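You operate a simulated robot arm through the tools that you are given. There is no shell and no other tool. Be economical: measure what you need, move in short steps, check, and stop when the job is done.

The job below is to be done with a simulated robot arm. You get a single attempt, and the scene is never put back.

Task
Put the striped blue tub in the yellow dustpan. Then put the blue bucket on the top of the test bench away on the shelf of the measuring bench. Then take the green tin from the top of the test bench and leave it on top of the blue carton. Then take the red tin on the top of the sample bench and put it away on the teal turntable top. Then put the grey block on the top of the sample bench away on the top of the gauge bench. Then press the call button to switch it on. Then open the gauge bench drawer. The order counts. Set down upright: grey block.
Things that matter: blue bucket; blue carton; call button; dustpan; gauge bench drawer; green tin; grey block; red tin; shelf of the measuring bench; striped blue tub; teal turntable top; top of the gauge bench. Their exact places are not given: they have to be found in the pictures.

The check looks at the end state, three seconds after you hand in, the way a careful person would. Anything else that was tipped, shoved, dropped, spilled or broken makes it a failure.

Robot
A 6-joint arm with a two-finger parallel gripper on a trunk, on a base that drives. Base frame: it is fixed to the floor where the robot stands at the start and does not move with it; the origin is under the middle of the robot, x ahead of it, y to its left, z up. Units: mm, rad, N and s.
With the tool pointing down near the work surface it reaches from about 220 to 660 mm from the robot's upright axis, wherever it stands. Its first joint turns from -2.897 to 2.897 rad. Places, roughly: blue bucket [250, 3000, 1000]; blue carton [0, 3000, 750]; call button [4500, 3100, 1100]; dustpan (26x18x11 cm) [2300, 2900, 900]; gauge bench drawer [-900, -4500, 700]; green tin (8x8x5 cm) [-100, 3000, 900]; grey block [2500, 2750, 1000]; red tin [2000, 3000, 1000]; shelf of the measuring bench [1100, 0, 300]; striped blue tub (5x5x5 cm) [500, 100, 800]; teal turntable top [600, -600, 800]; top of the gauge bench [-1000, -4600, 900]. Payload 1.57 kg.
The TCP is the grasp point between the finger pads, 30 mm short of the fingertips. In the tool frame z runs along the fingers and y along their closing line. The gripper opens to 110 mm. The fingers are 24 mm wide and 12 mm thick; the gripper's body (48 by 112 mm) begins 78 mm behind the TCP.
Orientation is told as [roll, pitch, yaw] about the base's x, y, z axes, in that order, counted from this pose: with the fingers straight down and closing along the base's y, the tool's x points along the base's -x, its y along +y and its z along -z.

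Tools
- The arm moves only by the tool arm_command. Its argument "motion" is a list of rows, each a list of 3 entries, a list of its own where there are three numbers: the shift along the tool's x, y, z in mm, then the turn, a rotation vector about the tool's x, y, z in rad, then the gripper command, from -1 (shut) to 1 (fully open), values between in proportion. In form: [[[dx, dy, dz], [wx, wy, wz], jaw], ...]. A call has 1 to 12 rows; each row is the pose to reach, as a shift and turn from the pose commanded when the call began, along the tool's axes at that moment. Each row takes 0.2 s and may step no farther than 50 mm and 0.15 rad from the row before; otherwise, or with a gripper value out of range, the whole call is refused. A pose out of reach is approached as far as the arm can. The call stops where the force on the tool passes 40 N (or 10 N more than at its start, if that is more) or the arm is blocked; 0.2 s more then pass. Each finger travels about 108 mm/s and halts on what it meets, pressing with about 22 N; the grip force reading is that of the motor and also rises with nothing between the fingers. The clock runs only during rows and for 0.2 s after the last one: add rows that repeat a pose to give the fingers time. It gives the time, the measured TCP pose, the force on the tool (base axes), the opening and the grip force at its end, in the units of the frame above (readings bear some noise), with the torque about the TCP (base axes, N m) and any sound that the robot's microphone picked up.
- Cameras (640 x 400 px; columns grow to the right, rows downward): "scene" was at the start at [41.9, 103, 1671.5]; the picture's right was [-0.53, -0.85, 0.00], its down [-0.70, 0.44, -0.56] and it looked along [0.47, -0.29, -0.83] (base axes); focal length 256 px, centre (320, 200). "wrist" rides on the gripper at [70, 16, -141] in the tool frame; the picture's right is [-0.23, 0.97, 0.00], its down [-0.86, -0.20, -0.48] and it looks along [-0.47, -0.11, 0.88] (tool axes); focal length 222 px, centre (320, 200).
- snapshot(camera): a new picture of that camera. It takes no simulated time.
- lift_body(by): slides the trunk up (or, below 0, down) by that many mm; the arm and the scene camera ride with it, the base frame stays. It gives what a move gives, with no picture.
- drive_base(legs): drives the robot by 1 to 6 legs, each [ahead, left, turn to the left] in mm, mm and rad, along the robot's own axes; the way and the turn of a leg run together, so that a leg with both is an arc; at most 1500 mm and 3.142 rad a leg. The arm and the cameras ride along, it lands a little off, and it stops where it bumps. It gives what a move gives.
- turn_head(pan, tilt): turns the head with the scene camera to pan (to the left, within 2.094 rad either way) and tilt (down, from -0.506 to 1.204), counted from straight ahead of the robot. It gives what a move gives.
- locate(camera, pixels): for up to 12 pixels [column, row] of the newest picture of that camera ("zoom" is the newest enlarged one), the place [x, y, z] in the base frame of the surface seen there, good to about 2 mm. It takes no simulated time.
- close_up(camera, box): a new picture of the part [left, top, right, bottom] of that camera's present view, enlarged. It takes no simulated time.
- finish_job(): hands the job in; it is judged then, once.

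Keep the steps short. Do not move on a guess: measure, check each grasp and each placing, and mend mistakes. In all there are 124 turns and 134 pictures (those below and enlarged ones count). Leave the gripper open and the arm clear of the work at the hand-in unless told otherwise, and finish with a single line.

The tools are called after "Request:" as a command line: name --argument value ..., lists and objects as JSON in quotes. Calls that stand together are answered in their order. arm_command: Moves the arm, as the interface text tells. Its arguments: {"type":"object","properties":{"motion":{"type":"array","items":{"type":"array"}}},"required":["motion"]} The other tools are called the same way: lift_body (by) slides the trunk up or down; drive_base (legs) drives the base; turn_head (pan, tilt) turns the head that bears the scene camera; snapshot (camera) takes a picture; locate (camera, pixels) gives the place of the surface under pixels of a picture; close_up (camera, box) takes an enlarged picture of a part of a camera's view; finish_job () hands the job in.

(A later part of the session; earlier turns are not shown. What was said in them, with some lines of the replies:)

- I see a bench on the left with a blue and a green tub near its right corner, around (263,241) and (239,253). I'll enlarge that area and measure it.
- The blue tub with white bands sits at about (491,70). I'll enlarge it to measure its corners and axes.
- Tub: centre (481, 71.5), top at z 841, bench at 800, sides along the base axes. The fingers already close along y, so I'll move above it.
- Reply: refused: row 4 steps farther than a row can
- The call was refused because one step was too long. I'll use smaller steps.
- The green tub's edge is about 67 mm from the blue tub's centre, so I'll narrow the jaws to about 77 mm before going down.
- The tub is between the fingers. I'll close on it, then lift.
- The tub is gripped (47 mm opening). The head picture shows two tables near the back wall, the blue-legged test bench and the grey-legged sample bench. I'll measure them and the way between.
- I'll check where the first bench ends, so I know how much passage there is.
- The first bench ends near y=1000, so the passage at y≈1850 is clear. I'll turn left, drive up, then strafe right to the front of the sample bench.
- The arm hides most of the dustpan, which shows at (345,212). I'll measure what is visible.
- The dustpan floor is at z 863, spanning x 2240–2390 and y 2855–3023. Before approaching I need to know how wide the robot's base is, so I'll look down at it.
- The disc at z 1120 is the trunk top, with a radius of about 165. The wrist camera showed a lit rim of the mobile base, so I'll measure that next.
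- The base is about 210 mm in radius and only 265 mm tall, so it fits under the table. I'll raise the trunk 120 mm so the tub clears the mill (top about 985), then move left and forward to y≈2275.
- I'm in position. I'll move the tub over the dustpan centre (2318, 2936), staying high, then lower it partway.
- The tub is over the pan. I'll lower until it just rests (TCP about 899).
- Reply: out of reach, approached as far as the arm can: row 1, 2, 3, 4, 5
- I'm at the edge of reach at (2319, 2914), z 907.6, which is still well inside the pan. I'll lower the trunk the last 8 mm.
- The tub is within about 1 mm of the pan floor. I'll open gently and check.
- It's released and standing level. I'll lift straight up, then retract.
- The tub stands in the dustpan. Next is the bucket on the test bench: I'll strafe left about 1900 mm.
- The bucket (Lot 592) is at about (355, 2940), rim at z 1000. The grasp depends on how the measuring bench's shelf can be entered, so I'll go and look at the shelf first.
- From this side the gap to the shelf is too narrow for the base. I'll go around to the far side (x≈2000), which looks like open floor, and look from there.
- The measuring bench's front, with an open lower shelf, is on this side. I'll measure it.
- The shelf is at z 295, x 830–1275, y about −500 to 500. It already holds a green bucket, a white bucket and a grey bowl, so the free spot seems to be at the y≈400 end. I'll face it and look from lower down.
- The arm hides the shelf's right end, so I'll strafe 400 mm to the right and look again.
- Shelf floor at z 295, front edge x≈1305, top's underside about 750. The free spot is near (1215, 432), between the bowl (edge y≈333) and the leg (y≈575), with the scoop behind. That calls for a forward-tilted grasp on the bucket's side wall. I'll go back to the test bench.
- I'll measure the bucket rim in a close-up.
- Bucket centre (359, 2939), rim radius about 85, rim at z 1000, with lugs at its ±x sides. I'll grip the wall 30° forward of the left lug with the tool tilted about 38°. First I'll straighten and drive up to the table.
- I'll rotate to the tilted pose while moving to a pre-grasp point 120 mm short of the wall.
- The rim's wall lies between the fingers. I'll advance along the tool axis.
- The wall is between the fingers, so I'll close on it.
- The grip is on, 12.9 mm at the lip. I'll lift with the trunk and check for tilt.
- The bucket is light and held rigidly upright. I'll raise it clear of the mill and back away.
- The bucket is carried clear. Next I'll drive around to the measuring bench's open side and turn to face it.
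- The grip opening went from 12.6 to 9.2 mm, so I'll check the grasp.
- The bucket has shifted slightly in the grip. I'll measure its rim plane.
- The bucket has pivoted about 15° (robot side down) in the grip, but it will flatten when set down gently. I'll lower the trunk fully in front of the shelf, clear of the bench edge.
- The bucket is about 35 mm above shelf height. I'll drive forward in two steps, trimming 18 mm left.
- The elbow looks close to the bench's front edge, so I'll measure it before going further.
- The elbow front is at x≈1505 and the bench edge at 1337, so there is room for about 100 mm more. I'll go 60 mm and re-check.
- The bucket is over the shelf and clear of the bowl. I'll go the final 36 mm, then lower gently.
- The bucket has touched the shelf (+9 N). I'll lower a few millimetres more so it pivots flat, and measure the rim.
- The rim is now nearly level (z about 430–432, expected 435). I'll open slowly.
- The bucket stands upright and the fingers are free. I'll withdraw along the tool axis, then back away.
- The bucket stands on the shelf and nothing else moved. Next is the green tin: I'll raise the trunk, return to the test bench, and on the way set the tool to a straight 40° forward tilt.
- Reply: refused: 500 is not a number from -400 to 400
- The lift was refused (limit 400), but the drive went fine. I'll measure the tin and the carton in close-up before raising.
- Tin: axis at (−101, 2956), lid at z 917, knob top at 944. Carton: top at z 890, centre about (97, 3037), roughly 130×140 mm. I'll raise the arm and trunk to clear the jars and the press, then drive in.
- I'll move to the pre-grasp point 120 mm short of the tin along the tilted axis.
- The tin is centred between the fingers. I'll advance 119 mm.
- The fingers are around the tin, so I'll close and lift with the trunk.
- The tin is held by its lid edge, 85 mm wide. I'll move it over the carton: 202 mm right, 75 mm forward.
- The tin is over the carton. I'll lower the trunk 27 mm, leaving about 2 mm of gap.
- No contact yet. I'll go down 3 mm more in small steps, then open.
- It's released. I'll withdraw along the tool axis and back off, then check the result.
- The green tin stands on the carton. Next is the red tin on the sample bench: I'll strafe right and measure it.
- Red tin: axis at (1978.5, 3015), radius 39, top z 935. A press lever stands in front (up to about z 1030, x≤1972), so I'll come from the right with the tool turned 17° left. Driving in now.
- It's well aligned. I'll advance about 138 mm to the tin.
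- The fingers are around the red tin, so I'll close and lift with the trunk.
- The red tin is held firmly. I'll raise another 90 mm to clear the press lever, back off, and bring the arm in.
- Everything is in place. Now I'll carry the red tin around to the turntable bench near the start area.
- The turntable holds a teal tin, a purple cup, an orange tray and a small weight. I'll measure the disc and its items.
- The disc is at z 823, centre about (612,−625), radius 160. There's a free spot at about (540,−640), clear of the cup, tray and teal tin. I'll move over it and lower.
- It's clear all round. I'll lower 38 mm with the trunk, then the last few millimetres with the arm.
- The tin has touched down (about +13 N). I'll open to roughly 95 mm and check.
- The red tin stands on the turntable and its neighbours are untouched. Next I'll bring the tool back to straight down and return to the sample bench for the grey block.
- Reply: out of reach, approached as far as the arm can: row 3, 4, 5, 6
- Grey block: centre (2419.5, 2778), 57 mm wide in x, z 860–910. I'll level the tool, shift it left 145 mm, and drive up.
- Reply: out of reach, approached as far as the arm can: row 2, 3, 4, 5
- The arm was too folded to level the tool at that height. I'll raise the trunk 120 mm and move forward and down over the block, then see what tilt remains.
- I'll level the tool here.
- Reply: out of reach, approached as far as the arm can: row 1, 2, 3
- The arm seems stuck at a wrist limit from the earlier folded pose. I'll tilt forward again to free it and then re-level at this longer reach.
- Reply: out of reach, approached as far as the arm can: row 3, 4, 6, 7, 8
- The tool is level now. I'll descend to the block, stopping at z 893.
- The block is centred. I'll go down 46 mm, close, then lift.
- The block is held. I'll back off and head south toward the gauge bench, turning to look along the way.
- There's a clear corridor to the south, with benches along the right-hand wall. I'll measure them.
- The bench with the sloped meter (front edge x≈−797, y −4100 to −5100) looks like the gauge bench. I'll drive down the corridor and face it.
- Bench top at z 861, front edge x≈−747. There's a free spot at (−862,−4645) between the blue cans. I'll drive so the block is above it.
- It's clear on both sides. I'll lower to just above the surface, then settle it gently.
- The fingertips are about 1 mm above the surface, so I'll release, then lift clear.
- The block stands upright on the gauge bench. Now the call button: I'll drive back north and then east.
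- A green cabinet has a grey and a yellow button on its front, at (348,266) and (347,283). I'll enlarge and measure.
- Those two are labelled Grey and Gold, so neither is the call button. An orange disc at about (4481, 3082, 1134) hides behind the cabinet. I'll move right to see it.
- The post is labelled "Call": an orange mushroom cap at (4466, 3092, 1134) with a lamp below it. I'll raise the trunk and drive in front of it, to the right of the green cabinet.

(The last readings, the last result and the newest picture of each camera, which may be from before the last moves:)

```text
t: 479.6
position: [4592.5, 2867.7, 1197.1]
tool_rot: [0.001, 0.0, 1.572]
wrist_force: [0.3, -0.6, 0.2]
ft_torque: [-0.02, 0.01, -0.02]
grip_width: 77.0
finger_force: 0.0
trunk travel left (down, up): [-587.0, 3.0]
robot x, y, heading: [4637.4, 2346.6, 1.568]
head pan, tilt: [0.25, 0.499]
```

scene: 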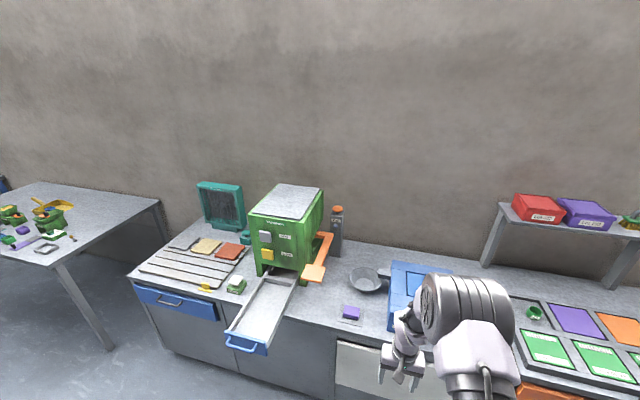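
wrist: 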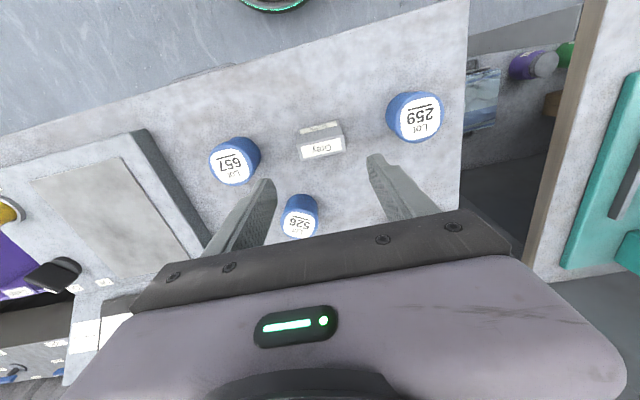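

I'll turn the tool to a tilted press pose with the fingers shut, about 40 mm above the cap.

Request:
arm_command --motion '[[[-30, 18, -5], [-0.015, -0.099, -0.041], 0], [[-60, 36, -9], [-0.03, -0.198, -0.082], -0.5], [[-90, 53, -9], [-0.045, -0.298, -0.123], -1], [[-121, 71, -9], [-0.06, -0.397, -0.164], -1], [[-151, 89, -9], [-0.075, -0.496, -0.206], -1], [[-182, 106, -9], [-0.09, -0.595, -0.247], -1], [[-212, 123.5, -9], [-0.105, -0.6947, -0.2877], -1], [[-212, 123.5, -9], [-0.105, -0.6947, -0.2877], -1]]'

Request:
snapshot --camera "wrist"

Request:
close_up --camera "scene" --box '[220, 120, 540, 320]'

```text
t: 481.4
position: [4468.3, 3080.8, 1207.7]
tool_rot: [-0.001, -0.701, 1.871]
wrist_force: [-0.2, -0.1, -0.1]
ft_torque: [-0.02, 0.02, 0.03]
grip_width: 0.0
finger_force: 21.3
out of reach, approached as far as the arm can: row 6
trunk travel left (down, up): [-587.0, 3.0]
robot x, y, heading: [4639.6, 2349.5, 1.568]
head pan, tilt: [0.25, 0.499]
```

```text
36 pictures are left
```

wrist: 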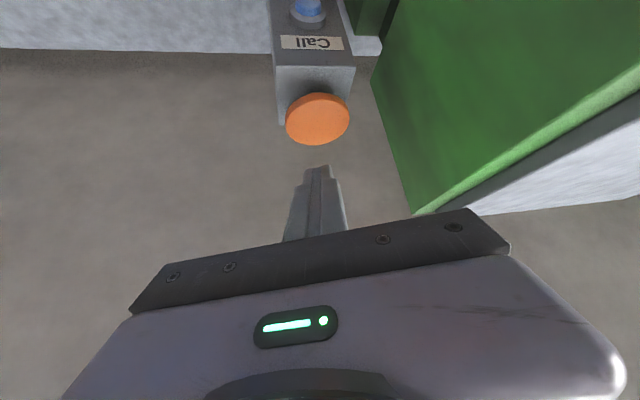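

```text
2.00 times, centred on (380, 220) of scene
```

zoom: 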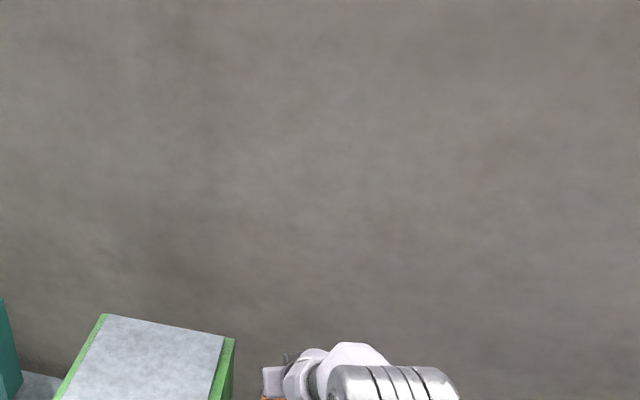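

I'll refine the cap position with the wrist camera.

Request:
locate --camera "wrist" --pixels '[[317, 118], [289, 120], [346, 118], [317, 97], [317, 141], [308, 5], [320, 175], [410, 205], [310, 85]]'

```text
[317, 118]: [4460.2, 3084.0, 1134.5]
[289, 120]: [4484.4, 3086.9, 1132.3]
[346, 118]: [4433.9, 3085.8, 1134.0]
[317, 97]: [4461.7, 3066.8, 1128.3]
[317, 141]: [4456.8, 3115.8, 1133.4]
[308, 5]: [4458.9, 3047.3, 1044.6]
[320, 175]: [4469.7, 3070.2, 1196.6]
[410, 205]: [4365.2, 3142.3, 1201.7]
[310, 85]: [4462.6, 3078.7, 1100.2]
```

Cap centre is about (4460, 3091, 1134). I'll press straight down slowly until it clicks.

Request:
arm_command --motion '[[[13, 5, 15], [0, 0, 0], -1], [[24, 5, 28.5], [0, 0, 0], -1], [[27, 5, 32], [0, 0, 0], -1], [[28.5, 5, 33.8], [0, 0, 0], -1], [[29.8, 5, 35.4], [0, 0, 0], -1], [[31, 5, 36.9], [0, 0, 0], -1], [[31, 5, 36.9], [0, 0, 0], -1]]'

Request:
snapshot --camera "wrist"

```text
t: 483.0
position: [4463.4, 3080.0, 1159.1]
tool_rot: [0.002, -0.7, 1.869]
wrist_force: [-0.5, 0.6, 2.2]
ft_torque: [0.06, 0.01, -0.03]
grip_width: 0.0
finger_force: 21.4
trunk travel left (down, up): [-587.0, 3.0]
robot x, y, heading: [4634.8, 2348.2, 1.57]
head pan, tilt: [0.25, 0.499]
```

```text
34 pictures are left
```

wrist: 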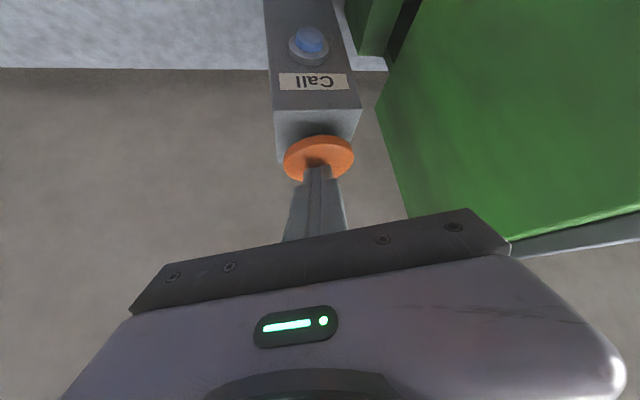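

I'm in contact at 2 N and the lamp is still dark. I'll press further in small steps.

Request:
arm_command --motion '[[[1, 0, 1.2], [0, 0, 0], -1], [[2, 0, 2.4], [0, 0, 0], -1], [[3, 0, 3.6], [0, 0, 0], -1], [[4, 0, 4.8], [0, 0, 0], -1], [[4, 0, 4.8], [0, 0, 0], -1]]'

Request:
snapshot --camera "wrist"

```text
t: 484.2
position: [4464.1, 3079.4, 1152.5]
tool_rot: [0.001, -0.702, 1.869]
wrist_force: [0.5, 0.0, 4.5]
ft_torque: [0.08, 0.01, -0.04]
grip_width: 0.0
finger_force: 20.8
trunk travel left (down, up): [-587.0, 3.0]
robot x, y, heading: [4637.3, 2351.6, 1.569]
head pan, tilt: [0.25, 0.499]
heard: click
```

```text
33 pictures are left
```

wrist: 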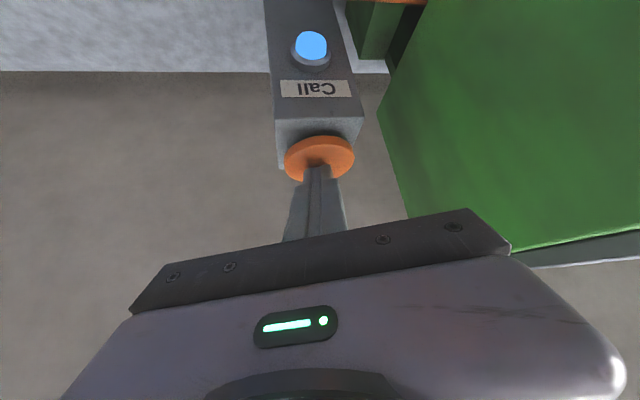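

It clicked and the lamp lit. I'll lift straight off and retract, then verify.

Request:
arm_command --motion '[[[-16, 0, -19], [0, 0, 0], -1], [[-40, 0, -48], [0, 0, 0], -1], [[-35, -20, -85], [0, 0, 0], -1], [[-20, -35, -125], [0, 0, 0], -1], [[0, -50, -165], [0, 0, 0], -1], [[20, -60, -205], [0, 0, 0], -1]]'

Request:
snapshot --camera "wrist"

Request:
drive_base --legs '[[-560, 0, 0]]'

```text
t: 485.6
position: [4566.9, 2957.2, 1298.5]
tool_rot: [0.015, -0.696, 1.865]
wrist_force: [0.1, 0.5, -0.9]
ft_torque: [0.01, 0.02, 0.02]
grip_width: 0.0
finger_force: 21.5
out of reach, approached as far as the arm can: row 6
trunk travel left (down, up): [-587.0, 3.0]
robot x, y, heading: [4635.0, 2347.6, 1.566]
head pan, tilt: [0.25, 0.499]
```

```text
32 pictures are left
```

wrist: 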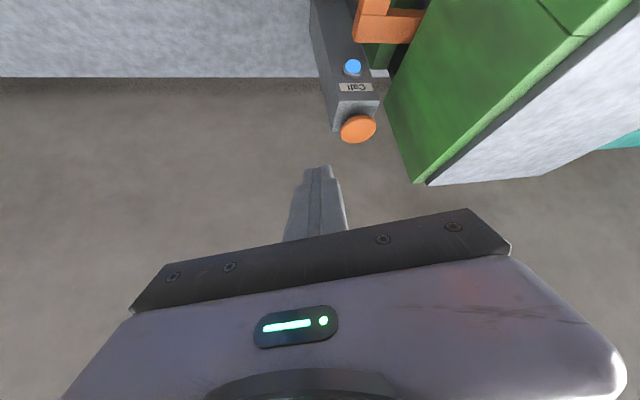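

```text
t: 488.8
position: [4568.1, 2399.5, 1297.4]
tool_rot: [0.013, -0.692, 1.858]
wrist_force: [0.3, 0.4, -0.1]
ft_torque: [-0.02, -0.01, -0.02]
grip_width: 0.0
finger_force: 21.5
trunk travel left (down, up): [-587.0, 3.0]
robot x, y, heading: [4629.5, 1788.5, 1.563]
head pan, tilt: [0.25, 0.499]
```

The lamp stays lit. Now back to the gauge bench for the drawer.

Request:
drive_base --legs '[[0, 1500, 0.008], [0, 1500, 0], [0, 1500, 0], [0, 100, 0], [-1500, 0, 0], [-1500, 0, 0]]'

Request:
drive_base --legs '[[-1500, 0, 0], [-1500, 0, 0], [-270, 0, 0], [0, 0, 1.571], [-150, 0, 0]]'

Request:
lift_body --by -300

Request:
turn_head --pan 0.1 --tilt 0.6

Request:
snapshot --camera "scene"

```text
t: 525.2
position: [-196.8, -529.7, 1297.5]
tool_rot: [0.013, -0.693, 1.804]
wrist_force: [0.0, 0.2, 1.1]
ft_torque: [0.01, 0.0, 0.01]
grip_width: 0.2
finger_force: 21.4
trunk travel left (down, up): [-587.0, 3.0]
robot x, y, heading: [-164.9, -1143.2, 1.507]
head pan, tilt: [0.25, 0.499]
```

```text
t: 546.1
position: [-889.6, -4467.7, 1296.5]
tool_rot: [0.013, -0.693, -2.955]
wrist_force: [-0.2, -0.6, -0.2]
ft_torque: [-0.01, 0.01, -0.01]
grip_width: 0.0
finger_force: 21.4
trunk travel left (down, up): [-587.0, 3.0]
robot x, y, heading: [-276.2, -4462.5, 3.032]
head pan, tilt: [0.25, 0.499]
```

```text
t: 549.1
position: [-891.6, -4467.1, 998.2]
tool_rot: [0.015, -0.694, -2.957]
wrist_force: [-0.1, -1.0, 0.8]
ft_torque: [-0.05, 0.0, -0.02]
grip_width: 0.1
finger_force: 21.2
trunk travel left (down, up): [-287.0, 303.0]
robot x, y, heading: [-275.6, -4463.3, 3.036]
head pan, tilt: [0.25, 0.499]
```

```text
t: 549.8
position: [-889.0, -4467.2, 997.2]
tool_rot: [0.014, -0.695, -2.956]
wrist_force: [-1.4, -0.8, -0.3]
ft_torque: [0.01, 0.02, 0.01]
grip_width: 0.0
finger_force: 21.4
trunk travel left (down, up): [-287.0, 303.0]
robot x, y, heading: [-273.0, -4464.4, 3.035]
head pan, tilt: [0.099, 0.6]
```

```text
31 pictures are left
```

scene: 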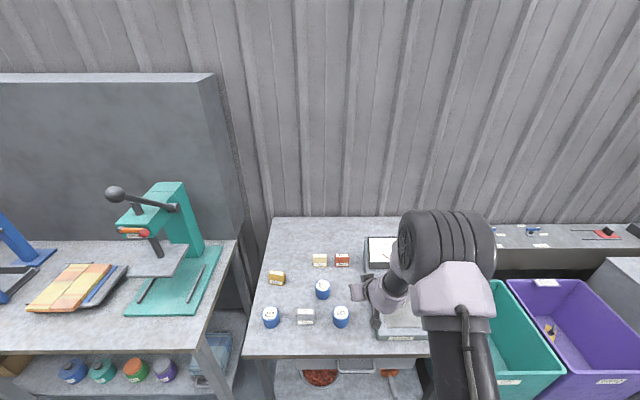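

The heading had drifted, but the arm stayed above everything. I'll back off, straighten, lower and view the drawer front.

Request:
drive_base --legs '[[-480, 0, 0], [0, -120, 0.106]]'

Request:
lift_body --by -280

Request:
turn_head --pan 0.3 --tilt 0.6

Request:
snapshot --camera "scene"

Request:
close_up --camera "scene" --box '[200, 180, 400, 320]'

```text
t: 553.5
position: [-404.4, -4465.4, 997.4]
tool_rot: [0.018, -0.694, -2.85]
wrist_force: [-0.2, -0.1, -0.8]
ft_torque: [0.0, 0.01, 0.02]
grip_width: 0.0
finger_force: 20.9
trunk travel left (down, up): [-287.0, 303.0]
robot x, y, heading: [208.5, -4396.1, 3.136]
head pan, tilt: [0.099, 0.6]
```

```text
t: 556.3
position: [-404.4, -4464.6, 716.8]
tool_rot: [0.013, -0.694, -2.85]
wrist_force: [0.4, -2.1, 0.2]
ft_torque: [-0.02, 0.01, 0.01]
grip_width: 0.0
finger_force: 21.4
trunk travel left (down, up): [-7.0, 583.0]
robot x, y, heading: [204.8, -4394.0, 3.14]
head pan, tilt: [0.099, 0.6]
```

```text
t: 557.0
position: [-404.0, -4464.9, 717.7]
tool_rot: [0.014, -0.693, -2.849]
wrist_force: [0.3, -0.1, -0.5]
ft_torque: [0.01, 0.01, -0.02]
grip_width: 0.0
finger_force: 20.7
trunk travel left (down, up): [-7.0, 583.0]
robot x, y, heading: [205.3, -4395.8, 3.137]
head pan, tilt: [0.3, 0.6]
```

```text
30 pictures are left
```

scene: 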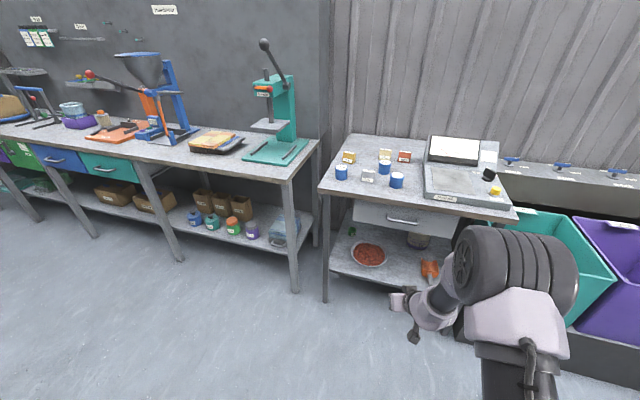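

```text
2.86 times, centred on (300, 250) of scene
```

zoom: 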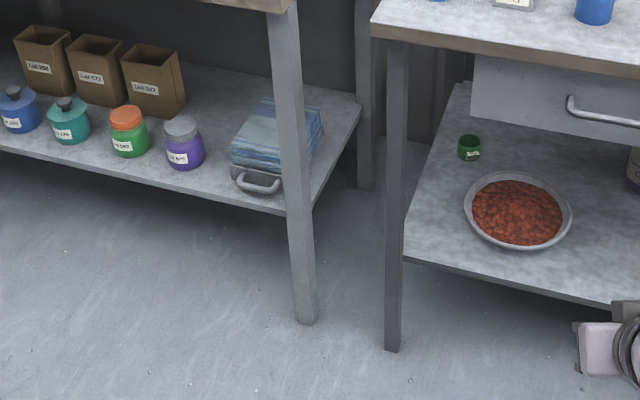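

The drawer, with a bar handle, is visible at (355–450, 205–235). I'll enlarge it and measure.

Request:
close_up --camera "scene" --box '[340, 190, 468, 270]'

Request:
locate --camera "scene" --pixels '[[388, 218], [403, 221], [418, 223], [403, 213], [403, 229], [387, 215], [420, 221], [357, 203], [403, 202], [350, 193], [370, 228]]'

```text
5.00 times, centred on (404, 230) of scene
```

zoom: 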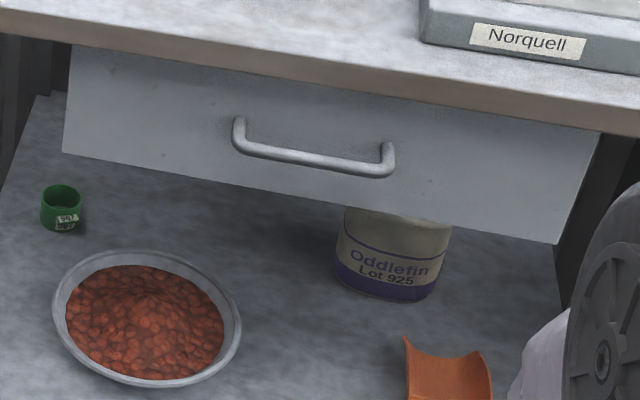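

```text
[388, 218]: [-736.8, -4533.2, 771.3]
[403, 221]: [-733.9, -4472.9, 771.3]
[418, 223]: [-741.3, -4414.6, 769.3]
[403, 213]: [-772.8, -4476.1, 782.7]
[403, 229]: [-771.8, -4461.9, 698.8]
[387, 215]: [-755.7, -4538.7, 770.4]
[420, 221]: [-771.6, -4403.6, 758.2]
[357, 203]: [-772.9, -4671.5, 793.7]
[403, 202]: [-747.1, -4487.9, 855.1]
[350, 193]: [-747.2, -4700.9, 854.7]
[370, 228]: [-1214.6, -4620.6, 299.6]
```

Handle bar at x≈−740, y −4540 to −4408, z≈769. The drawer face is at x=−772. I'll turn the tool horizontal with the fingers closing vertically, at bar height.

Request:
arm_command --motion '[[[2.7, 2.2, -7.9], [0.0734, -0.0379, -0.1102], -0.8], [[5.4, 4.3, -15.7], [0.1468, -0.0758, -0.2205], -0.6], [[8.1, 6.5, -23.6], [0.2202, -0.1137, -0.3307], -0.27], [[10.8, 8.7, -31.5], [0.2936, -0.1516, -0.4409], -0.27], [[13.5, 10.9, -39.3], [0.367, -0.1895, -0.5512], -0.27], [[16.2, 13, -47.2], [0.4403, -0.2275, -0.6614], -0.27], [[18.8, 15.2, -55.1], [0.5137, -0.2654, -0.7716], -0.27], [[21.5, 17.4, -62.9], [0.5871, -0.3033, -0.8819], -0.27], [[24.2, 19.6, -70.8], [0.6605, -0.3412, -0.9921], -0.27], [[26.9, 21.7, -78.7], [0.7339, -0.3791, -1.1023], -0.27], [[29.6, 23.9, -86.5], [0.8073, -0.417, -1.2126], -0.27], [[32.3, 26.1, -94.4], [0.8807, -0.4549, -1.3228], -0.27]]'

Request:
snapshot --camera "wrist"

Request:
snapshot --camera "scene"

```text
t: 559.6
position: [-401.0, -4460.0, 778.0]
tool_rot: [-0.223, -0.564, -2.529]
wrist_force: [-1.2, 0.2, 0.2]
ft_torque: [0.04, 0.0, 0.05]
grip_width: 40.1
finger_force: 0.1
out of reach, approached as far as the arm can: row 1, 2, 3, 4, 5, 6, 7, 8, 9, 10, 11, 12
trunk travel left (down, up): [-7.0, 583.0]
robot x, y, heading: [208.3, -4398.7, 3.133]
head pan, tilt: [0.3, 0.6]
```

```text
27 pictures are left
```

wrist: 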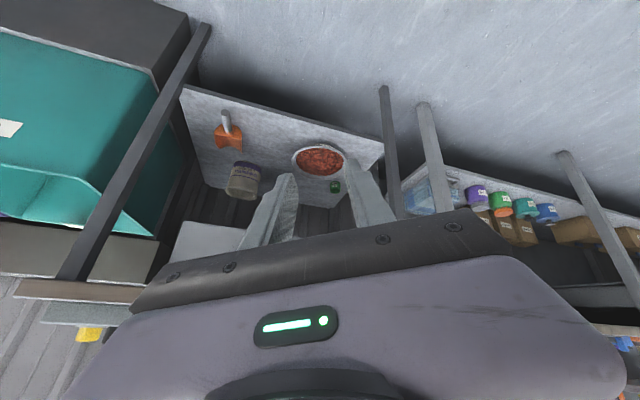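

```text
26 pictures are left
```

scene: 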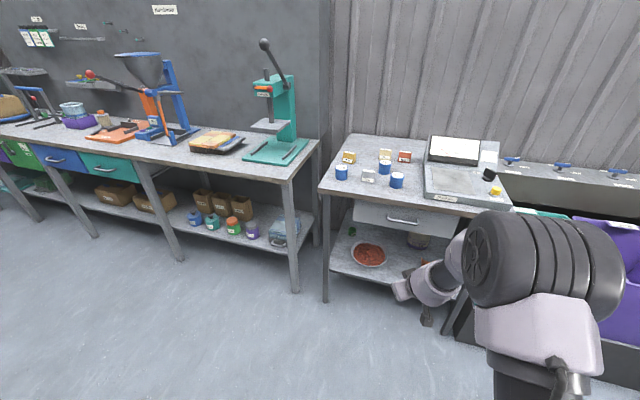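

The wrist is near alignment with the forearm, so it can't turn. I'll raise the trunk and bring the arm lower and closer, which makes the forearm steep, then rotate.

Request:
lift_body --by 380

Request:
arm_command --motion '[[[31.8, 14.1, 27.4], [0, 0, 0], -0.27], [[63.6, 28.2, 54.8], [0, 0, 0], -0.27], [[95.4, 42.2, 82.3], [0, 0, 0], -0.27], [[127.2, 56.3, 109.7], [0, 0, 0], -0.27], [[158.9, 70.4, 137.1], [0, 0, 0], -0.27], [[190.7, 84.5, 164.5], [0, 0, 0], -0.27], [[222.5, 98.5, 192], [0, 0, 0], -0.27], [[254.3, 112.6, 219.4], [0, 0, 0], -0.27], [[286.1, 126.7, 246.8], [0, 0, 0], -0.27], [[286.1, 126.7, 246.8], [0, 0, 0], -0.27]]'

Request:
arm_command --motion '[[[0, 0, 0], [0.0945, -0.042, -0.1027], -0.27], [[0, 0, 0], [0.1889, -0.084, -0.2054], -0.27], [[0, 0, 0], [0.2834, -0.126, -0.3081], -0.27], [[0, 0, 0], [0.3778, -0.168, -0.4108], -0.27], [[0, 0, 0], [0.4723, -0.21, -0.5136], -0.27], [[0, 0, 0], [0.5668, -0.252, -0.6163], -0.27], [[0, 0, 0], [0.6612, -0.294, -0.719], -0.27], [[0, 0, 0], [0.7557, -0.336, -0.8217], -0.27], [[0, 0, 0], [0.8501, -0.378, -0.9244], -0.27], [[0, 0, 0], [0.9446, -0.42, -1.0271], -0.27], [[0, 0, 0], [0.9446, -0.42, -1.0271], -0.27]]'

Request:
snapshot --camera "wrist"

```text
t: 563.3
position: [-401.9, -4460.9, 1156.0]
tool_rot: [-0.223, -0.565, -2.528]
wrist_force: [-0.2, -0.2, 0.7]
ft_torque: [0.0, -0.01, 0.0]
grip_width: 40.1
finger_force: 0.1
trunk travel left (down, up): [-387.0, 203.0]
robot x, y, heading: [207.6, -4396.3, 3.138]
head pan, tilt: [0.3, 0.6]
```

```text
t: 565.5
position: [-408.3, -4447.8, 800.0]
tool_rot: [-0.124, -0.529, -2.556]
wrist_force: [0.4, 0.4, 0.3]
ft_torque: [0.02, 0.0, 0.03]
grip_width: 40.2
finger_force: 0.1
out of reach, approached as far as the arm can: row 1, 2, 3, 4, 5, 6, 7, 8, 9, 10
trunk travel left (down, up): [-387.0, 203.0]
robot x, y, heading: [209.7, -4396.0, 3.143]
head pan, tilt: [0.3, 0.6]
```

```text
t: 567.9
position: [-397.6, -4443.8, 865.8]
tool_rot: [-1.493, -0.05, -1.549]
wrist_force: [0.2, 0.2, 0.2]
ft_torque: [0.01, -0.01, 0.0]
grip_width: 40.0
finger_force: 0.0
out of reach, approached as far as the arm can: row 1, 2, 3, 4, 5, 8, 9, 10, 11
trunk travel left (down, up): [-387.0, 203.0]
robot x, y, heading: [208.2, -4395.8, 3.141]
head pan, tilt: [0.3, 0.6]
```

```text
25 pictures are left
```

wrist: 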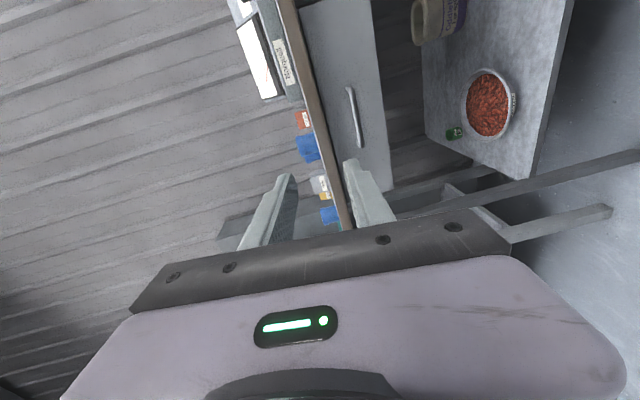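

The tool is now horizontal with vertical closing. I'll lower the trunk to handle height (z 770), align sideways and approach to about 45 mm short.

Request:
lift_body --by -96

Request:
drive_base --legs '[[0, 30, 0], [285, 0, 0]]'

Request:
snapshot --camera "wrist"

Request:
locate --camera "wrist" --pixels '[[300, 190], [360, 185]]'

```text
t: 569.2
position: [-396.2, -4442.7, 770.4]
tool_rot: [-1.492, -0.05, -1.548]
wrist_force: [-0.6, -0.3, -0.1]
ft_torque: [0.02, 0.0, 0.03]
grip_width: 40.1
finger_force: 0.1
trunk travel left (down, up): [-291.0, 299.0]
robot x, y, heading: [207.1, -4396.7, 3.141]
head pan, tilt: [0.3, 0.6]
```

```text
t: 571.6
position: [-679.8, -4469.3, 769.3]
tool_rot: [-1.491, -0.051, -1.552]
wrist_force: [-0.3, 1.0, -0.4]
ft_torque: [0.01, -0.02, 0.0]
grip_width: 40.3
finger_force: 0.1
trunk travel left (down, up): [-291.0, 299.0]
robot x, y, heading: [-78.3, -4424.1, 3.133]
head pan, tilt: [0.3, 0.6]
```

```text
24 pictures are left
```

wrist: 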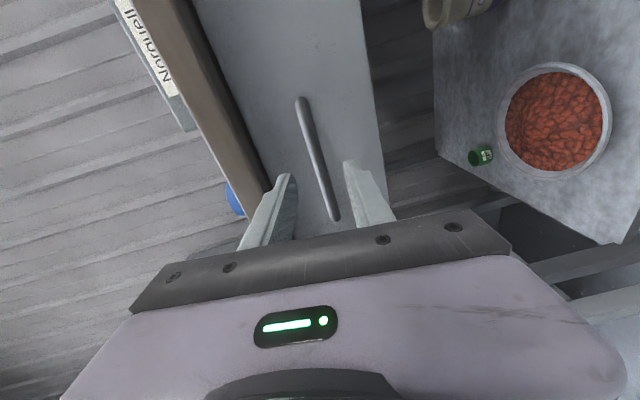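

```text
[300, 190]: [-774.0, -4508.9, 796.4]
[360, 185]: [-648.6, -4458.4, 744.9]
```

The bar lies midway between the fingers. I'll drive forward 52 mm and close on it.

Request:
drive_base --legs '[[52, 0, 0]]'

Request:
arm_command --motion '[[[0, 0, 0], [0, 0, 0], -0.5], [[0, 0, 0], [0, 0, 0], -0.8], [[0, 0, 0], [0, 0, 0], -1], [[0, 0, 0], [0, 0, 0], -1], [[0, 0, 0], [0, 0, 0], -1]]'

Request:
snapshot --camera "wrist"

```text
t: 572.5
position: [-731.1, -4468.9, 769.0]
tool_rot: [-1.49, -0.048, -1.552]
wrist_force: [-0.1, -0.1, 0.2]
ft_torque: [-0.01, 0.01, 0.0]
grip_width: 40.3
finger_force: 0.0
trunk travel left (down, up): [-291.0, 299.0]
robot x, y, heading: [-125.5, -4424.2, 3.137]
head pan, tilt: [0.3, 0.6]
```

```text
t: 573.8
position: [-726.2, -4469.3, 766.2]
tool_rot: [-1.482, -0.048, -1.552]
wrist_force: [2.0, -2.1, -14.4]
ft_torque: [0.76, -0.17, -0.06]
grip_width: 12.8
finger_force: 29.6
trunk travel left (down, up): [-291.0, 299.0]
robot x, y, heading: [-127.2, -4426.0, 3.138]
head pan, tilt: [0.3, 0.6]
stopped in row 5: the force on the tool passed its limit at 41 N (the readings are from after the stop); the commanded pose is now the measured one
```

```text
23 pictures are left
```

wrist: 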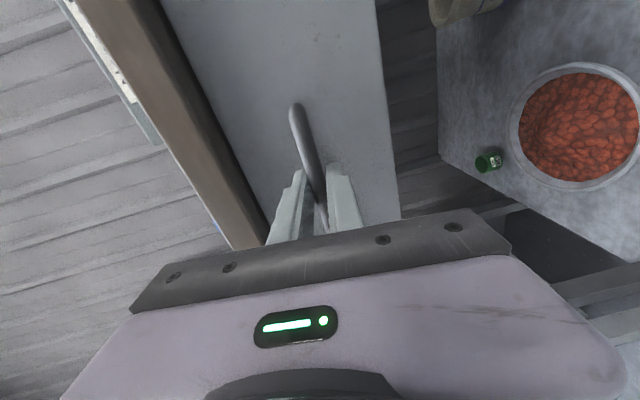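

The bar is gripped (12.8 mm). I'll pull by backing the base 120 mm, then check.

Request:
lift_body --by -3

Request:
drive_base --legs '[[-120, 0, 0]]'

Request:
snapshot --camera "scene"

```text
t: 574.3
position: [-730.0, -4468.9, 765.5]
tool_rot: [-1.488, -0.051, -1.553]
wrist_force: [0.4, -1.9, 0.2]
ft_torque: [0.78, 0.01, 0.16]
grip_width: 12.5
finger_force: 29.7
trunk travel left (down, up): [-288.0, 302.0]
robot x, y, heading: [-127.3, -4422.1, 3.141]
head pan, tilt: [0.3, 0.6]
```

```text
t: 575.5
position: [-607.9, -4467.8, 764.8]
tool_rot: [-1.486, -0.05, -1.551]
wrist_force: [-0.3, 4.8, 10.9]
ft_torque: [0.77, 0.11, -0.17]
grip_width: 12.7
finger_force: 29.8
trunk travel left (down, up): [-288.0, 302.0]
robot x, y, heading: [-5.7, -4424.3, 3.134]
head pan, tilt: [0.3, 0.6]
```

```text
22 pictures are left
```

scene: 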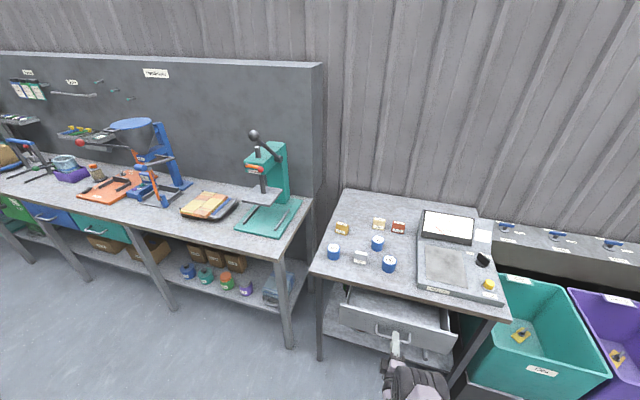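

The drawer is sliding out. I'll pull another 120 mm.

Request:
drive_base --legs '[[-120, 0, 0]]'

Request:
snapshot --camera "scene"

```text
t: 576.8
position: [-485.9, -4469.0, 764.8]
tool_rot: [-1.488, -0.052, -1.551]
wrist_force: [-0.4, 3.0, 8.7]
ft_torque: [0.72, 0.06, -0.08]
grip_width: 12.6
finger_force: 30.1
trunk travel left (down, up): [-288.0, 302.0]
robot x, y, heading: [110.8, -4422.7, 3.135]
head pan, tilt: [0.3, 0.6]
```

```text
21 pictures are left
```

scene: 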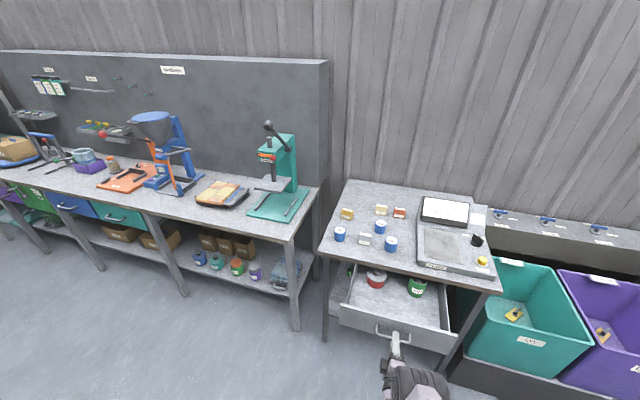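

It's open about 243 mm with little resistance. I'll pull a further 60 mm toward its stop.

Request:
drive_base --legs '[[-60, 0, 0]]'

Request:
snapshot --camera "scene"

Request:
locate --camera "scene" --pixels '[[360, 325], [430, 335], [375, 285], [420, 290]]'

```text
t: 577.8
position: [-436.3, -4469.8, 768.6]
tool_rot: [-1.49, -0.05, -1.557]
wrist_force: [-13.6, -2.1, -15.5]
ft_torque: [0.73, -0.34, 0.28]
grip_width: 12.8
finger_force: 29.4
trunk travel left (down, up): [-288.0, 302.0]
robot x, y, heading: [171.6, -4428.1, 3.137]
head pan, tilt: [0.3, 0.6]
stopped in leg 1: the force on the tool passed its limit at 95 N (the readings are from after the stop); the commanded pose is now the measured one
```

```text
20 pictures are left
```

scene: 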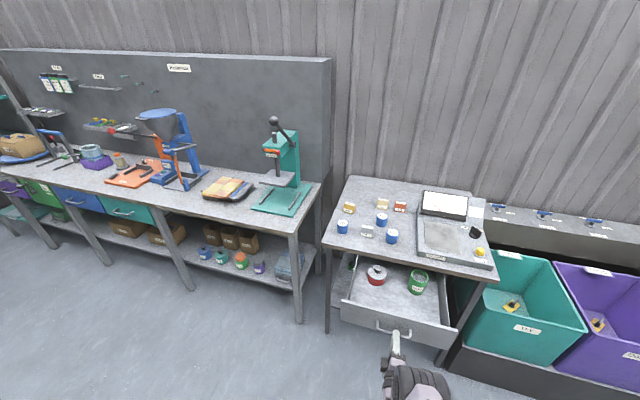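

```text
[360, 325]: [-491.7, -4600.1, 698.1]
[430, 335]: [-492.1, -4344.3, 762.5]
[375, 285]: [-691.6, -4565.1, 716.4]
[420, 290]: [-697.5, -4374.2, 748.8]
```

The drawer reached its stop (face at x≈−492, 280 mm open). I'll open the fingers and back away.

Request:
arm_command --motion '[[[0, 0, 0], [0, 0, 0], -0.6], [[0, 0, 0], [0, 0, 0], -0.3], [[0, 0, 0], [0, 0, 0], -0.2], [[0, 0, 0], [0, 0, 0], -0.2]]'

Request:
drive_base --legs '[[-350, 0, 0]]'

Request:
arm_command --motion '[[[0, 0, 0], [0, 0, 0], 0.4], [[0, 0, 0], [0, 0, 0], 1], [[0, 0, 0], [0, 0, 0], 1], [[0, 0, 0], [0, 0, 0], 1]]'

Request:
snapshot --camera "scene"

```text
t: 578.8
position: [-435.5, -4469.7, 767.9]
tool_rot: [-1.495, -0.053, -1.554]
wrist_force: [-0.2, -0.3, 0.1]
ft_torque: [-0.02, -0.01, -0.01]
grip_width: 43.9
finger_force: 0.0
trunk travel left (down, up): [-288.0, 302.0]
robot x, y, heading: [175.3, -4423.9, 3.13]
head pan, tilt: [0.3, 0.6]
```

```text
t: 581.1
position: [-81.4, -4470.4, 768.5]
tool_rot: [-1.495, -0.053, -1.557]
wrist_force: [0.6, -0.7, 0.1]
ft_torque: [0.01, 0.02, -0.01]
grip_width: 44.2
finger_force: 0.1
trunk travel left (down, up): [-288.0, 302.0]
robot x, y, heading: [524.9, -4425.4, 3.137]
head pan, tilt: [0.3, 0.6]
```

```text
t: 582.1
position: [-80.4, -4471.1, 769.2]
tool_rot: [-1.493, -0.053, -1.558]
wrist_force: [0.3, 0.2, 0.0]
ft_torque: [-0.02, 0.03, 0.03]
grip_width: 110.2
finger_force: 0.1
trunk travel left (down, up): [-288.0, 302.0]
robot x, y, heading: [523.3, -4422.2, 3.137]
head pan, tilt: [0.3, 0.6]
```

```text
19 pictures are left
```

scene: 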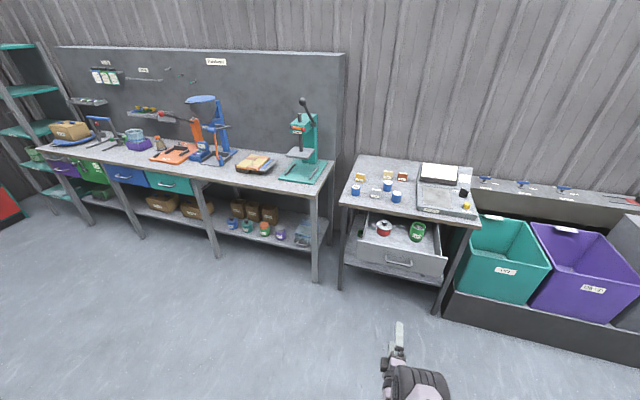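

The drawer stands open, the block and cans are upright, the gripper is open and the arm is clear, so I'm handing in.

Request:
finish_job

```text
The job is handed in.
```

All seven steps were done in the order given, and the job is handed in: blue tub in the dustpan, bucket on the measuring bench shelf, green tin on the carton, red tin on the turntable, grey block upright on the gauge bench, call button lit and gauge bench drawer open.
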